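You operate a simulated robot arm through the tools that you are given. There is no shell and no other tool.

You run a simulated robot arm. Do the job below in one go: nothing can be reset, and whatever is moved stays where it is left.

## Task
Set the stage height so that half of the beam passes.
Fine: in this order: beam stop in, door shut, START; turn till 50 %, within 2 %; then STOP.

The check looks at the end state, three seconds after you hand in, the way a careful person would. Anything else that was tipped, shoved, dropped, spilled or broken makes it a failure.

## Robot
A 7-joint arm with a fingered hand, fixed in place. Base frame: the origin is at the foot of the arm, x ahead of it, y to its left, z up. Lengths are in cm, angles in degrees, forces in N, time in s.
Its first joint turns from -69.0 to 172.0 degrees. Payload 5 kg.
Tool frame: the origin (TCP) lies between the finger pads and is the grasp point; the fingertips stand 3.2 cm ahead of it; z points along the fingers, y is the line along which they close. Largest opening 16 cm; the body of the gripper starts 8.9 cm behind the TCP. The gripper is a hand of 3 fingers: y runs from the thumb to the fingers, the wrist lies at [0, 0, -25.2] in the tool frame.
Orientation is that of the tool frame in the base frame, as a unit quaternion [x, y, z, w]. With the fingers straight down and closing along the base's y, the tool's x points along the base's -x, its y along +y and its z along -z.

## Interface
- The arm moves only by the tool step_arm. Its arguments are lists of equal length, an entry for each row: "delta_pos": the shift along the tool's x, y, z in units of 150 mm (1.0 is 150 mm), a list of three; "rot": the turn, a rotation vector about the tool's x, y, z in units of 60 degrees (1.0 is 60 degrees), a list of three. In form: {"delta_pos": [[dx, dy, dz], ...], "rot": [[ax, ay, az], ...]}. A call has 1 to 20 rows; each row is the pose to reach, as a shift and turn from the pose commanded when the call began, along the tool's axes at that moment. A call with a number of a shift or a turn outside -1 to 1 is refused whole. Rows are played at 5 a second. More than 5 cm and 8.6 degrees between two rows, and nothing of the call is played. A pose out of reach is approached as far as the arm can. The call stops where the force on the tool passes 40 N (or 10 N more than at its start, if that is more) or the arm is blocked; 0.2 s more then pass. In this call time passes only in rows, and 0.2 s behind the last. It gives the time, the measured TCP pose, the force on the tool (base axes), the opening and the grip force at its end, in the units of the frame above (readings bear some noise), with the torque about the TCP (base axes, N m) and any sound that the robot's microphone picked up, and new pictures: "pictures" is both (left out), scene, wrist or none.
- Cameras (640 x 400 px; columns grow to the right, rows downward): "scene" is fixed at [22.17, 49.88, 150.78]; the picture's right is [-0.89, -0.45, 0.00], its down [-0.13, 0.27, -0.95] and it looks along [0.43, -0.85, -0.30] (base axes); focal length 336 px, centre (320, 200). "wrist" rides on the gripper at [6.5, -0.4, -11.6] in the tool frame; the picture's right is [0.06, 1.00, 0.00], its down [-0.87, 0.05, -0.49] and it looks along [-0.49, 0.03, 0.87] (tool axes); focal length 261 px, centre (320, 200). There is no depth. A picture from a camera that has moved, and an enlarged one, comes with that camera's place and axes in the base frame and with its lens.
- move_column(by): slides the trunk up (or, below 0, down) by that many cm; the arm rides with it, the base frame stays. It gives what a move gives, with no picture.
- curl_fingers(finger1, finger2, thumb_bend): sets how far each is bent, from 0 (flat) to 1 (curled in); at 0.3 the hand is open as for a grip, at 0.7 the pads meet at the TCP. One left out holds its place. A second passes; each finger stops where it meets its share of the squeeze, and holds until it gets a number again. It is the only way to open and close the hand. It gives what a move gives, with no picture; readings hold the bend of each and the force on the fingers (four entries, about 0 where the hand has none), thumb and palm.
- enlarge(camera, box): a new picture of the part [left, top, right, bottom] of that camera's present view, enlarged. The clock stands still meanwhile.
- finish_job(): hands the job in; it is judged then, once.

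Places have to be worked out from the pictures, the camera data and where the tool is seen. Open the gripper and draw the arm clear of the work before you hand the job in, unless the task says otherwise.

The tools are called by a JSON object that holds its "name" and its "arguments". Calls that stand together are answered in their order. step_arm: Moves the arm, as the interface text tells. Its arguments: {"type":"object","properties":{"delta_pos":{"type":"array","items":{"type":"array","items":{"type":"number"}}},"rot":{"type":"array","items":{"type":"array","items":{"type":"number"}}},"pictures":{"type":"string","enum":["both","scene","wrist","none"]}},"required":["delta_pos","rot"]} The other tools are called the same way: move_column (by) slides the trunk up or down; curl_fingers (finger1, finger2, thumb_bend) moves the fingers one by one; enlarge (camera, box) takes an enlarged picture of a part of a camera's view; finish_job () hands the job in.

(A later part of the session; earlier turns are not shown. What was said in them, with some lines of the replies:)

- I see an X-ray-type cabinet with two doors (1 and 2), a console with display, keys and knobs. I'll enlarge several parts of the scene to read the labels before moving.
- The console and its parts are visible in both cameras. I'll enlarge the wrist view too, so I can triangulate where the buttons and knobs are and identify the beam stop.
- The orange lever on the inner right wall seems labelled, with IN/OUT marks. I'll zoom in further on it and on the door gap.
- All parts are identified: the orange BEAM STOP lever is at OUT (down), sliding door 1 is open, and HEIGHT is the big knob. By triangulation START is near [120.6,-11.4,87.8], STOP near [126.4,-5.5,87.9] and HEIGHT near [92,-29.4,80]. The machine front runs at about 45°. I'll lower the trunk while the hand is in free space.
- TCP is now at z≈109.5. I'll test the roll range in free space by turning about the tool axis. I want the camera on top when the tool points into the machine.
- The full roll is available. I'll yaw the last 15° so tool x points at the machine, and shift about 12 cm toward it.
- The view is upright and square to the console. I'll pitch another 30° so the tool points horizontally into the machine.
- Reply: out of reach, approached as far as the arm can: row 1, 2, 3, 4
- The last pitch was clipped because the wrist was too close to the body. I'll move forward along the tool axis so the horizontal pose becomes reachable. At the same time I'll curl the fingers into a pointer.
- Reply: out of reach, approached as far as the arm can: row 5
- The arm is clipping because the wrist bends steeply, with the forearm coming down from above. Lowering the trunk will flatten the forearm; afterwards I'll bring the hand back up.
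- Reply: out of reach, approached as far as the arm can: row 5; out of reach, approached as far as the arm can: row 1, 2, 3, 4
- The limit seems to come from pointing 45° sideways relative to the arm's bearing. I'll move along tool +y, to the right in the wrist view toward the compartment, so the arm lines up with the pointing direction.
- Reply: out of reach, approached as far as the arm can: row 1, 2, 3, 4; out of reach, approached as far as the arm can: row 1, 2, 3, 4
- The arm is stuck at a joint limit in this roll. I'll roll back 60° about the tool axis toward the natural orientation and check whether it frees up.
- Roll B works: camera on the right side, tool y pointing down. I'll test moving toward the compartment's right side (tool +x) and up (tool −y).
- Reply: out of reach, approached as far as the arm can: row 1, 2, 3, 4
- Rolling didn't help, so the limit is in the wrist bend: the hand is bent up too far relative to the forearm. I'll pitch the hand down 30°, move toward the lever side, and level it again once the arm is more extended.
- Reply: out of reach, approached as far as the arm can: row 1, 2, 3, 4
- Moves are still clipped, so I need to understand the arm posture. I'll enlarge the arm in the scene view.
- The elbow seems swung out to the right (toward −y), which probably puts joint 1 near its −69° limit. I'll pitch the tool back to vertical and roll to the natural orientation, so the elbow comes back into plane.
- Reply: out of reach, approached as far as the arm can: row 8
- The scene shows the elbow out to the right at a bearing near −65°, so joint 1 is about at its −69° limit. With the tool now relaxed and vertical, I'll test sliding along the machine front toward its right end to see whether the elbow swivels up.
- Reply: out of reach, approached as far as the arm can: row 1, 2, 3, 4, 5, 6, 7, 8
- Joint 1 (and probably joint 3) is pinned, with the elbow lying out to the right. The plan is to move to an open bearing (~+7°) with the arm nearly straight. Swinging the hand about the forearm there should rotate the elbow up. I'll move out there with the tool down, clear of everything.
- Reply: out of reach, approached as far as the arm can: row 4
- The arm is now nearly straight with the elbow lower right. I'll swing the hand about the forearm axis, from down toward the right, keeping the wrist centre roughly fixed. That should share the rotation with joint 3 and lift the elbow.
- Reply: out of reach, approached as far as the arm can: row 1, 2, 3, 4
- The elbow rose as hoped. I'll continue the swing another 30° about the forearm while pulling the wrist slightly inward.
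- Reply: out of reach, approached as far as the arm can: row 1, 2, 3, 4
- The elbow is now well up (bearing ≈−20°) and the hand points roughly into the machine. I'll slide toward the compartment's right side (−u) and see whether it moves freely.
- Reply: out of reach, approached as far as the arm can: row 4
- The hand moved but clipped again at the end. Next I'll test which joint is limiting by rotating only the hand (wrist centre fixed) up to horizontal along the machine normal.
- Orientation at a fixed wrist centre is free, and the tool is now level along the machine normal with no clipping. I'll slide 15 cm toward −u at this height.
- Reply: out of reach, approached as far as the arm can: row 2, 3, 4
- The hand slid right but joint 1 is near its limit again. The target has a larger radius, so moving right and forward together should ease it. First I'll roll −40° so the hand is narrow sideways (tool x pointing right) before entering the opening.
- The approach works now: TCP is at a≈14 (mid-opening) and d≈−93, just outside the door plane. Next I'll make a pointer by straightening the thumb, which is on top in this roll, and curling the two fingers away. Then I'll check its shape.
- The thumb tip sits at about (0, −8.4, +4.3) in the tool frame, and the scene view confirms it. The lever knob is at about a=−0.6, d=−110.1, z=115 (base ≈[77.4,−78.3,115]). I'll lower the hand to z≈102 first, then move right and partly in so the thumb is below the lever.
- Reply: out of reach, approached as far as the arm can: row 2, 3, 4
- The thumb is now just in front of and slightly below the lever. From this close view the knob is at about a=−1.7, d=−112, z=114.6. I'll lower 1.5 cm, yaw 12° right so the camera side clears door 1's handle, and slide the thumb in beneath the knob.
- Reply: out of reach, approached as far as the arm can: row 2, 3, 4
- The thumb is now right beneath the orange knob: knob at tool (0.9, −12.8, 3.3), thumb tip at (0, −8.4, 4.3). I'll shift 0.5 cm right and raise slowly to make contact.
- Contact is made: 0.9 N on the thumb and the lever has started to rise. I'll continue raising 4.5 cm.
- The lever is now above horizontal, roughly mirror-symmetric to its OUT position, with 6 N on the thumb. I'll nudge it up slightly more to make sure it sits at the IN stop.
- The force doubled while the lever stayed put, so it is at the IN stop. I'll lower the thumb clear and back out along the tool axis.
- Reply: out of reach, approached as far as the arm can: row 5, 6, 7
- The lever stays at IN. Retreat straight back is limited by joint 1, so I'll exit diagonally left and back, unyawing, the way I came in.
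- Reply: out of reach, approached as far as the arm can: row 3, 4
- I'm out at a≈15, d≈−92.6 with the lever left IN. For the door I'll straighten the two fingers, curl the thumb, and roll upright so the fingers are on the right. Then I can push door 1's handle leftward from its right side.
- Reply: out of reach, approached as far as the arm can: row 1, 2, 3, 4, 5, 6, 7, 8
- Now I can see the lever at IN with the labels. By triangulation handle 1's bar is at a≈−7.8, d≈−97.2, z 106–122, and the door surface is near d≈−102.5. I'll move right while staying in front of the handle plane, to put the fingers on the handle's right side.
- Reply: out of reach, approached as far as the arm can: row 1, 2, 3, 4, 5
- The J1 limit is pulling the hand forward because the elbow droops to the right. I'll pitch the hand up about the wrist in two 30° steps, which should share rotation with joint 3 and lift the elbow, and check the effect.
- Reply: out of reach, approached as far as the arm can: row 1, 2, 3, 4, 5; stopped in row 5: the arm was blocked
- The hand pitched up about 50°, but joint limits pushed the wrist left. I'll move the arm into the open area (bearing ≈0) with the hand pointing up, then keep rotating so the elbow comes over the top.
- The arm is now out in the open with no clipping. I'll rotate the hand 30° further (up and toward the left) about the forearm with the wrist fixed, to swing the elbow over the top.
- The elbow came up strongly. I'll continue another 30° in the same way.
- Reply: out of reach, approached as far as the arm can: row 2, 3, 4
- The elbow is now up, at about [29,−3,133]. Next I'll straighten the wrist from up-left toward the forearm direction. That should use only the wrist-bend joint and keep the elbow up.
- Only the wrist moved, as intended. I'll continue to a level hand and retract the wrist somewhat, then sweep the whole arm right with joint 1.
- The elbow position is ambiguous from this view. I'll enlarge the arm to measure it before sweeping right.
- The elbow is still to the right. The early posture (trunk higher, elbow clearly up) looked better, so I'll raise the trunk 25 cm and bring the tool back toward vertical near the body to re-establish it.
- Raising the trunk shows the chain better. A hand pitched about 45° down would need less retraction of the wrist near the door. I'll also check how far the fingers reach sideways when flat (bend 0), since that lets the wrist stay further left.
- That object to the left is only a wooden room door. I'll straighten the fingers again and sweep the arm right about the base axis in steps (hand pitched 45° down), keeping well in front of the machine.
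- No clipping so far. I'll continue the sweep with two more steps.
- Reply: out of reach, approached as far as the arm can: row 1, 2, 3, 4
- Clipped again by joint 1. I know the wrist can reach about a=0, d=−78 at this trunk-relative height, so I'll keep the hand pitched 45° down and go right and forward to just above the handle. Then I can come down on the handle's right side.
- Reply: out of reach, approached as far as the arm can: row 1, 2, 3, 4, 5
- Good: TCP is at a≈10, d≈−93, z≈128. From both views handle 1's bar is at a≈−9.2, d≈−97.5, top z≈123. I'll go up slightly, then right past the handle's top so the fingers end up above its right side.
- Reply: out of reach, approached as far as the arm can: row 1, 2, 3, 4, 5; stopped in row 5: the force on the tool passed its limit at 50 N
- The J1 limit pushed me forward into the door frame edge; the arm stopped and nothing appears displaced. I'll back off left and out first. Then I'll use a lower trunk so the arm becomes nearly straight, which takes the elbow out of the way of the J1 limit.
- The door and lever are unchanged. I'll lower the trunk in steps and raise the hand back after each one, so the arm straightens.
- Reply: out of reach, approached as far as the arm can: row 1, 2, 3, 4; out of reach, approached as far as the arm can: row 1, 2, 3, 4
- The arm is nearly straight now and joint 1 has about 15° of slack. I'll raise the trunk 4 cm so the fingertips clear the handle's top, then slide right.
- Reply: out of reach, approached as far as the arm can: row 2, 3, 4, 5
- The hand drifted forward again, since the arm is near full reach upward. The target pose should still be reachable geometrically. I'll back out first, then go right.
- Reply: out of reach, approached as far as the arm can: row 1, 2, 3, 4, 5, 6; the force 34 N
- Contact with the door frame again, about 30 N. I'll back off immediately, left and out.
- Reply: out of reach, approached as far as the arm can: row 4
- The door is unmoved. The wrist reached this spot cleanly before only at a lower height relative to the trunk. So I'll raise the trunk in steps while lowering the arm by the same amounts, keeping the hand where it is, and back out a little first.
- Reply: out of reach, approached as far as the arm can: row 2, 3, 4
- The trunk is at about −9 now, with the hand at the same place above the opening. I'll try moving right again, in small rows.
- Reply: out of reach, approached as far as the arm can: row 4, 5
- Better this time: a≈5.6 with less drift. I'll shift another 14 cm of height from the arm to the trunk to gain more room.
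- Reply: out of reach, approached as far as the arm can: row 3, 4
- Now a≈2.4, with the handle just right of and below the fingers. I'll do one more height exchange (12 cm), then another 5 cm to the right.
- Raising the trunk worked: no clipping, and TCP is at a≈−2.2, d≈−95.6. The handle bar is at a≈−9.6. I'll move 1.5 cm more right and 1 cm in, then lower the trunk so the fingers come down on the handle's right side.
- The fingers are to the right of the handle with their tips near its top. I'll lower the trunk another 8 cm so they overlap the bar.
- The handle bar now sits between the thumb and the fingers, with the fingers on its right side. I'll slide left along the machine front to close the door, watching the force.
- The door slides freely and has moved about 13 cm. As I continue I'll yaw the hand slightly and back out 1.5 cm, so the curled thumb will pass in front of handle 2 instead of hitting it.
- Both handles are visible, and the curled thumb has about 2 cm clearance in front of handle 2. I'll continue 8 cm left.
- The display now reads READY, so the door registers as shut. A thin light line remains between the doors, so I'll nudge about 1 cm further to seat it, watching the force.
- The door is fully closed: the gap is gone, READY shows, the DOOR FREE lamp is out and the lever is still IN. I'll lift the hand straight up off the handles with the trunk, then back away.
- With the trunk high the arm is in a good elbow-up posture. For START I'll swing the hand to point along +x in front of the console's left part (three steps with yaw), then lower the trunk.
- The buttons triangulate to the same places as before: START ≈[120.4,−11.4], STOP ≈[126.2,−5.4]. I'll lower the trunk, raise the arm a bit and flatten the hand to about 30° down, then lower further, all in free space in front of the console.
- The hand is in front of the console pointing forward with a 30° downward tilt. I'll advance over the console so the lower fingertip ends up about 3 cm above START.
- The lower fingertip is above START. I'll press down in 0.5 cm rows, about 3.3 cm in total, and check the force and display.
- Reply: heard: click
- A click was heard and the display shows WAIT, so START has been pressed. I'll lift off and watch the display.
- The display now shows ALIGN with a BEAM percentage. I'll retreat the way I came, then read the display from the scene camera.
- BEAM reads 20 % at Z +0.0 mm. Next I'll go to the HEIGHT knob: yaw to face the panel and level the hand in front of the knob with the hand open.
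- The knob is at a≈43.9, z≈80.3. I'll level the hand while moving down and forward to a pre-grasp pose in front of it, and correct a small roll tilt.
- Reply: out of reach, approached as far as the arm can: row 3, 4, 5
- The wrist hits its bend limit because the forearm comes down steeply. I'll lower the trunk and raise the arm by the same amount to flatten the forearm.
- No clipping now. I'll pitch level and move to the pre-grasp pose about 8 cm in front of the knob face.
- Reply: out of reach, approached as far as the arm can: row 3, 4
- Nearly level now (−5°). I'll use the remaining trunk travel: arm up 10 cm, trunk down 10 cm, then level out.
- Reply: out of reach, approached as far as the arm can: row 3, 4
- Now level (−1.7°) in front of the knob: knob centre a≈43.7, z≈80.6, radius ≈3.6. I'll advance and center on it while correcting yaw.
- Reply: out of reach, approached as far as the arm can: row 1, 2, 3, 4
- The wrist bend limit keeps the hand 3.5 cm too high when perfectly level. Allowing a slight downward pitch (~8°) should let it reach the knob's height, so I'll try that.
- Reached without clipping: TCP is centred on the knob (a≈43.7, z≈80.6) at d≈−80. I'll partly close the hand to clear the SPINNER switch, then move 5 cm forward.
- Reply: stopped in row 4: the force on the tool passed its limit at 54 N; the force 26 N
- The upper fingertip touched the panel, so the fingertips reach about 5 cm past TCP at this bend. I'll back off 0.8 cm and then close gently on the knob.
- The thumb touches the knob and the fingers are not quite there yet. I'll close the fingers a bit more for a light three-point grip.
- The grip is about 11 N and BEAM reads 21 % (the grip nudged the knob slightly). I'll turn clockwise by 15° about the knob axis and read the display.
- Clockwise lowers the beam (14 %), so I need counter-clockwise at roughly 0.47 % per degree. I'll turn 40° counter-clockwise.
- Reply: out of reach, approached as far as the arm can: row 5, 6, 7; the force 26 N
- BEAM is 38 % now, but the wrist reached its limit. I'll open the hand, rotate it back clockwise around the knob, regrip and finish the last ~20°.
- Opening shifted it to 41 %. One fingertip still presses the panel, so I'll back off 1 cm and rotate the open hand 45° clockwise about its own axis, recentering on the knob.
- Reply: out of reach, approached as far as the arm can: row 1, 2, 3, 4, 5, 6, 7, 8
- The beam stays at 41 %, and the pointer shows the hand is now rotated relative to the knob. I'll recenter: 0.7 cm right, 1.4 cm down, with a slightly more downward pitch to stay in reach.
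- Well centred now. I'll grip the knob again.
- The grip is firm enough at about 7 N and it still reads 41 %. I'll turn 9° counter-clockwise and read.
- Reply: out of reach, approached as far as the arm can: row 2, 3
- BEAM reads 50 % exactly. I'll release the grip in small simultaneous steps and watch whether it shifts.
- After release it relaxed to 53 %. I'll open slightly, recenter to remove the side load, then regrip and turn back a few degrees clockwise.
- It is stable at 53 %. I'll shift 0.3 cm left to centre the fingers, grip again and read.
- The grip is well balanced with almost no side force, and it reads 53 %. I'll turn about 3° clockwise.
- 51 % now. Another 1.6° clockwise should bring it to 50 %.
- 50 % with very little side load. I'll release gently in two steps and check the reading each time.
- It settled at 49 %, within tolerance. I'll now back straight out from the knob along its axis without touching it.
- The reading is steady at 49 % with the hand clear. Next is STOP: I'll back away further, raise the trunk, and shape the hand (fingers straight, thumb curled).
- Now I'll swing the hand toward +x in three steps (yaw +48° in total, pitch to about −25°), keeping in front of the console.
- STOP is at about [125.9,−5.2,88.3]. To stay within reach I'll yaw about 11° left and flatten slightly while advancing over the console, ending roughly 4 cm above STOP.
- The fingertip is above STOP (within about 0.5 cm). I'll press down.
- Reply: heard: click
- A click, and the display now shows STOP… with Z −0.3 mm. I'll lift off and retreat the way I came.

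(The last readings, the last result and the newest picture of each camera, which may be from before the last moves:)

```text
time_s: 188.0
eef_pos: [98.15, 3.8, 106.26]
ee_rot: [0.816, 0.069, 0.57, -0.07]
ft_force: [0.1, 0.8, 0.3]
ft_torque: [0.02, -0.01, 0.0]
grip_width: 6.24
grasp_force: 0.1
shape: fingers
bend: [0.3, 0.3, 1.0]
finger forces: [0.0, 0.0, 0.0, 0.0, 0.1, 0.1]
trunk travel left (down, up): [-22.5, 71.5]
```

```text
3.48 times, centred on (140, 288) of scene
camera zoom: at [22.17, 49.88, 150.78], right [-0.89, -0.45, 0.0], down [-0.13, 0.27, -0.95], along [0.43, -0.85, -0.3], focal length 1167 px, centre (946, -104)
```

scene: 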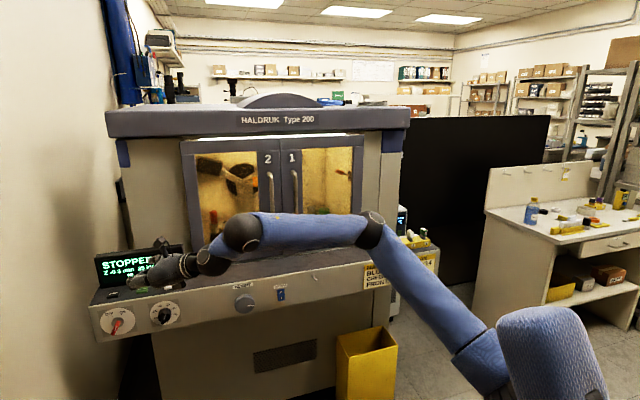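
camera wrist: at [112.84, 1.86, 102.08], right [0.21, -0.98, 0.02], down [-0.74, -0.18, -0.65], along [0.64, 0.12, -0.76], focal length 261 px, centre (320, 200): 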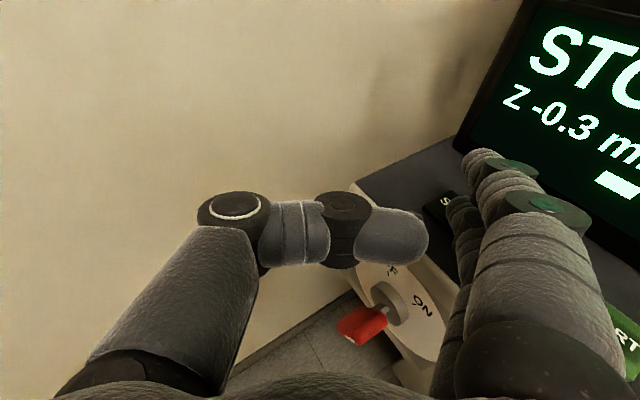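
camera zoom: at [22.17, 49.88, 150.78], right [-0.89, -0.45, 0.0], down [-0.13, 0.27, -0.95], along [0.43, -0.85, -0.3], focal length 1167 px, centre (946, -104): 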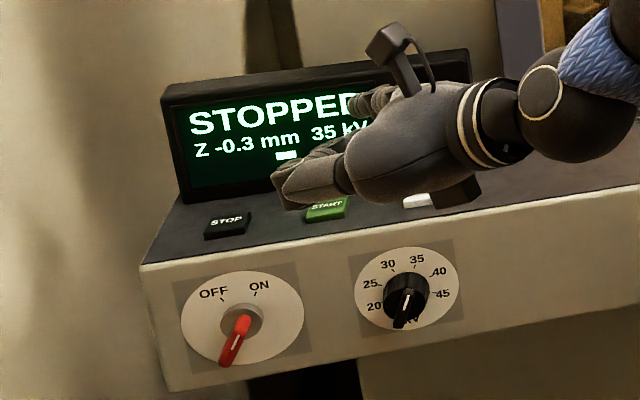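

STOPPED at Z −0.3 mm. I'll draw the arm further back, clear of the work, open the hand, and inspect the whole scene.

{"name": "step_arm", "arguments": {"delta_pos": [[0.08, -0.05, -0.22], [0.16, -0.1, -0.44], [0.24, -0.15, -0.66], [0.32, -0.2, -0.88]], "rot": [[0, 0, 0], [0, 0, 0], [0, 0, 0], [0, 0, 0]], "pictures": "none"}}

{"name": "curl_fingers", "arguments": {"finger1": 0.3, "finger2": 0.3, "thumb_bend": 0.3}}

{"name": "step_arm", "arguments": {"delta_pos": [[0.1, 0, -0.1], [0.2, 0, -0.2], [0.3, 0, -0.3]], "rot": [[0, 0, 0], [0, 0, 0], [0, 0, 0]], "pictures": "both"}}

{"name": "enlarge", "arguments": {"camera": "scene", "box": [80, 230, 200, 345]}}

{"name": "enlarge", "arguments": {"camera": "scene", "box": [180, 100, 450, 300]}}

```text
time_s: 189.0
eef_pos: [86.87, 4.42, 115.43]
ee_rot: [0.817, 0.07, 0.568, -0.07]
ft_force: [-1.4, 0.0, 1.5]
ft_torque: [0.01, 0.0, 0.0]
grip_width: 6.23
grasp_force: 0.1
shape: fingers
bend: [0.3, 0.3, 1.0]
finger forces: [0.0, 0.0, 0.1, 0.1, 0.0, 0.0]
trunk travel left (down, up): [-22.5, 71.5]
```

```text
time_s: 190.0
eef_pos: [87.12, 4.37, 115.38]
ee_rot: [0.817, 0.07, 0.569, -0.07]
ft_force: [-0.3, 0.3, -0.5]
ft_torque: [0.01, 0.01, 0.03]
grip_width: 16.78
grasp_force: 0.0
shape: fingers
bend: [0.3, 0.3, 0.3]
finger forces: [0.0, 0.1, 0.0, 0.1, 0.1, 0.0]
trunk travel left (down, up): [-22.5, 71.5]
```

```text
time_s: 190.8
eef_pos: [84.44, 3.77, 121.18]
ee_rot: [0.817, 0.069, 0.569, -0.069]
ft_force: [0.1, -0.6, -0.3]
ft_torque: [0.01, 0.0, 0.03]
grip_width: 16.77
grasp_force: 0.1
shape: fingers
bend: [0.3, 0.3, 0.3]
finger forces: [0.0, 0.1, 0.0, 0.0, 0.0, 0.0]
trunk travel left (down, up): [-22.5, 71.5]
camera wrist: at [75.74, 2.11, 131.32], right [0.21, -0.98, 0.02], down [-0.74, -0.18, -0.65], along [0.64, 0.12, -0.76], focal length 261 px, centre (320, 200)
```

scene: 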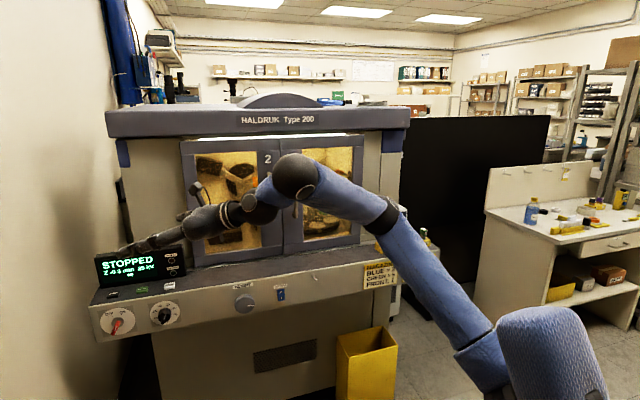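
wrist: 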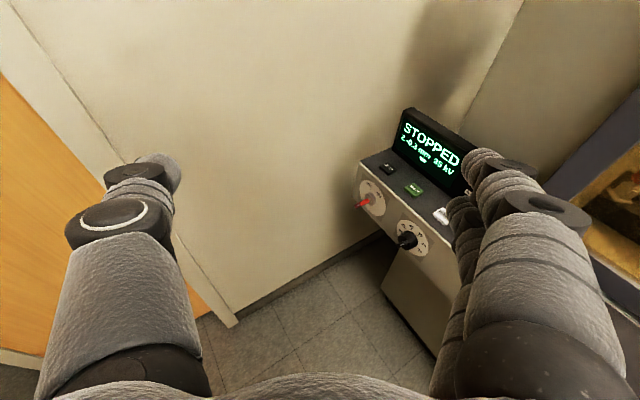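

```text
3.48 times, centred on (140, 288) of scene
camera zoom: at [22.17, 49.88, 150.78], right [-0.89, -0.45, 0.0], down [-0.13, 0.27, -0.95], along [0.43, -0.85, -0.3], focal length 1167 px, centre (946, -104)
```

zoom: 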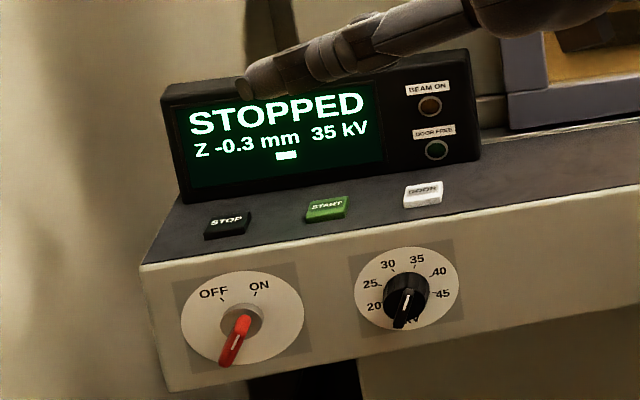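

```text
2.00 times, centred on (315, 200) of scene
camera zoom: at [22.17, 49.88, 150.78], right [-0.89, -0.45, 0.0], down [-0.13, 0.27, -0.95], along [0.43, -0.85, -0.3], focal length 671 px, centre (330, 200)
```

zoom: 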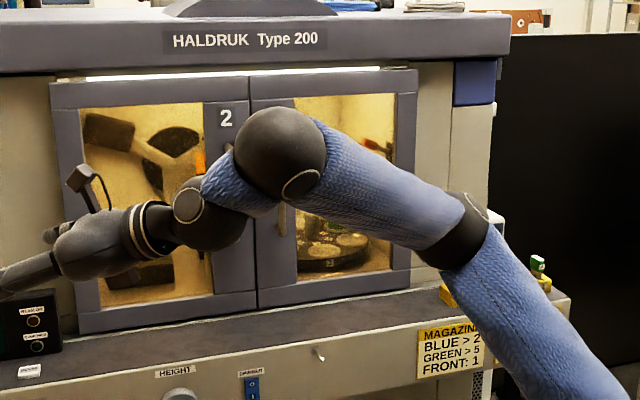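

All steps are done in order: lever IN, door shut, START, beam set to 49 %, STOP. The display shows STOPPED at Z −0.3 mm with the beam lamp off. The hand is open and clear of the machine and nothing else was disturbed, so I'm handing in.

{"name": "finish_job", "arguments": {}}

```text
The job is handed in.
```

The stage height is set so that 49 % of the beam passes, which is inside your 50 % ± 2 % target. I handed the job in; no verdict came back.

I did the steps in the order you gave:

1. **Beam stop:** I pushed the lever up to its IN stop.
2. **Door:** I slid door 1 shut. The display changed to READY and the DOOR FREE lamp went out.
3. **START:** I pressed it and heard the click. The beam came on and read 20 %.
4. **Height:** I turned the knob counter-clockwise to 50 % in the grip. It settled at 49 % after release and stayed there.
5. **STOP:** I pressed it and heard the click. The display shows STOPPED at Z −0.3 mm, and the beam lamp is off.

While reaching for the door, the hand bumped door 1's frame twice. The door had not moved afterwards and I saw no damage. I saw nothing else tipped, shoved or dropped, and the hand is open and clear of the machine.
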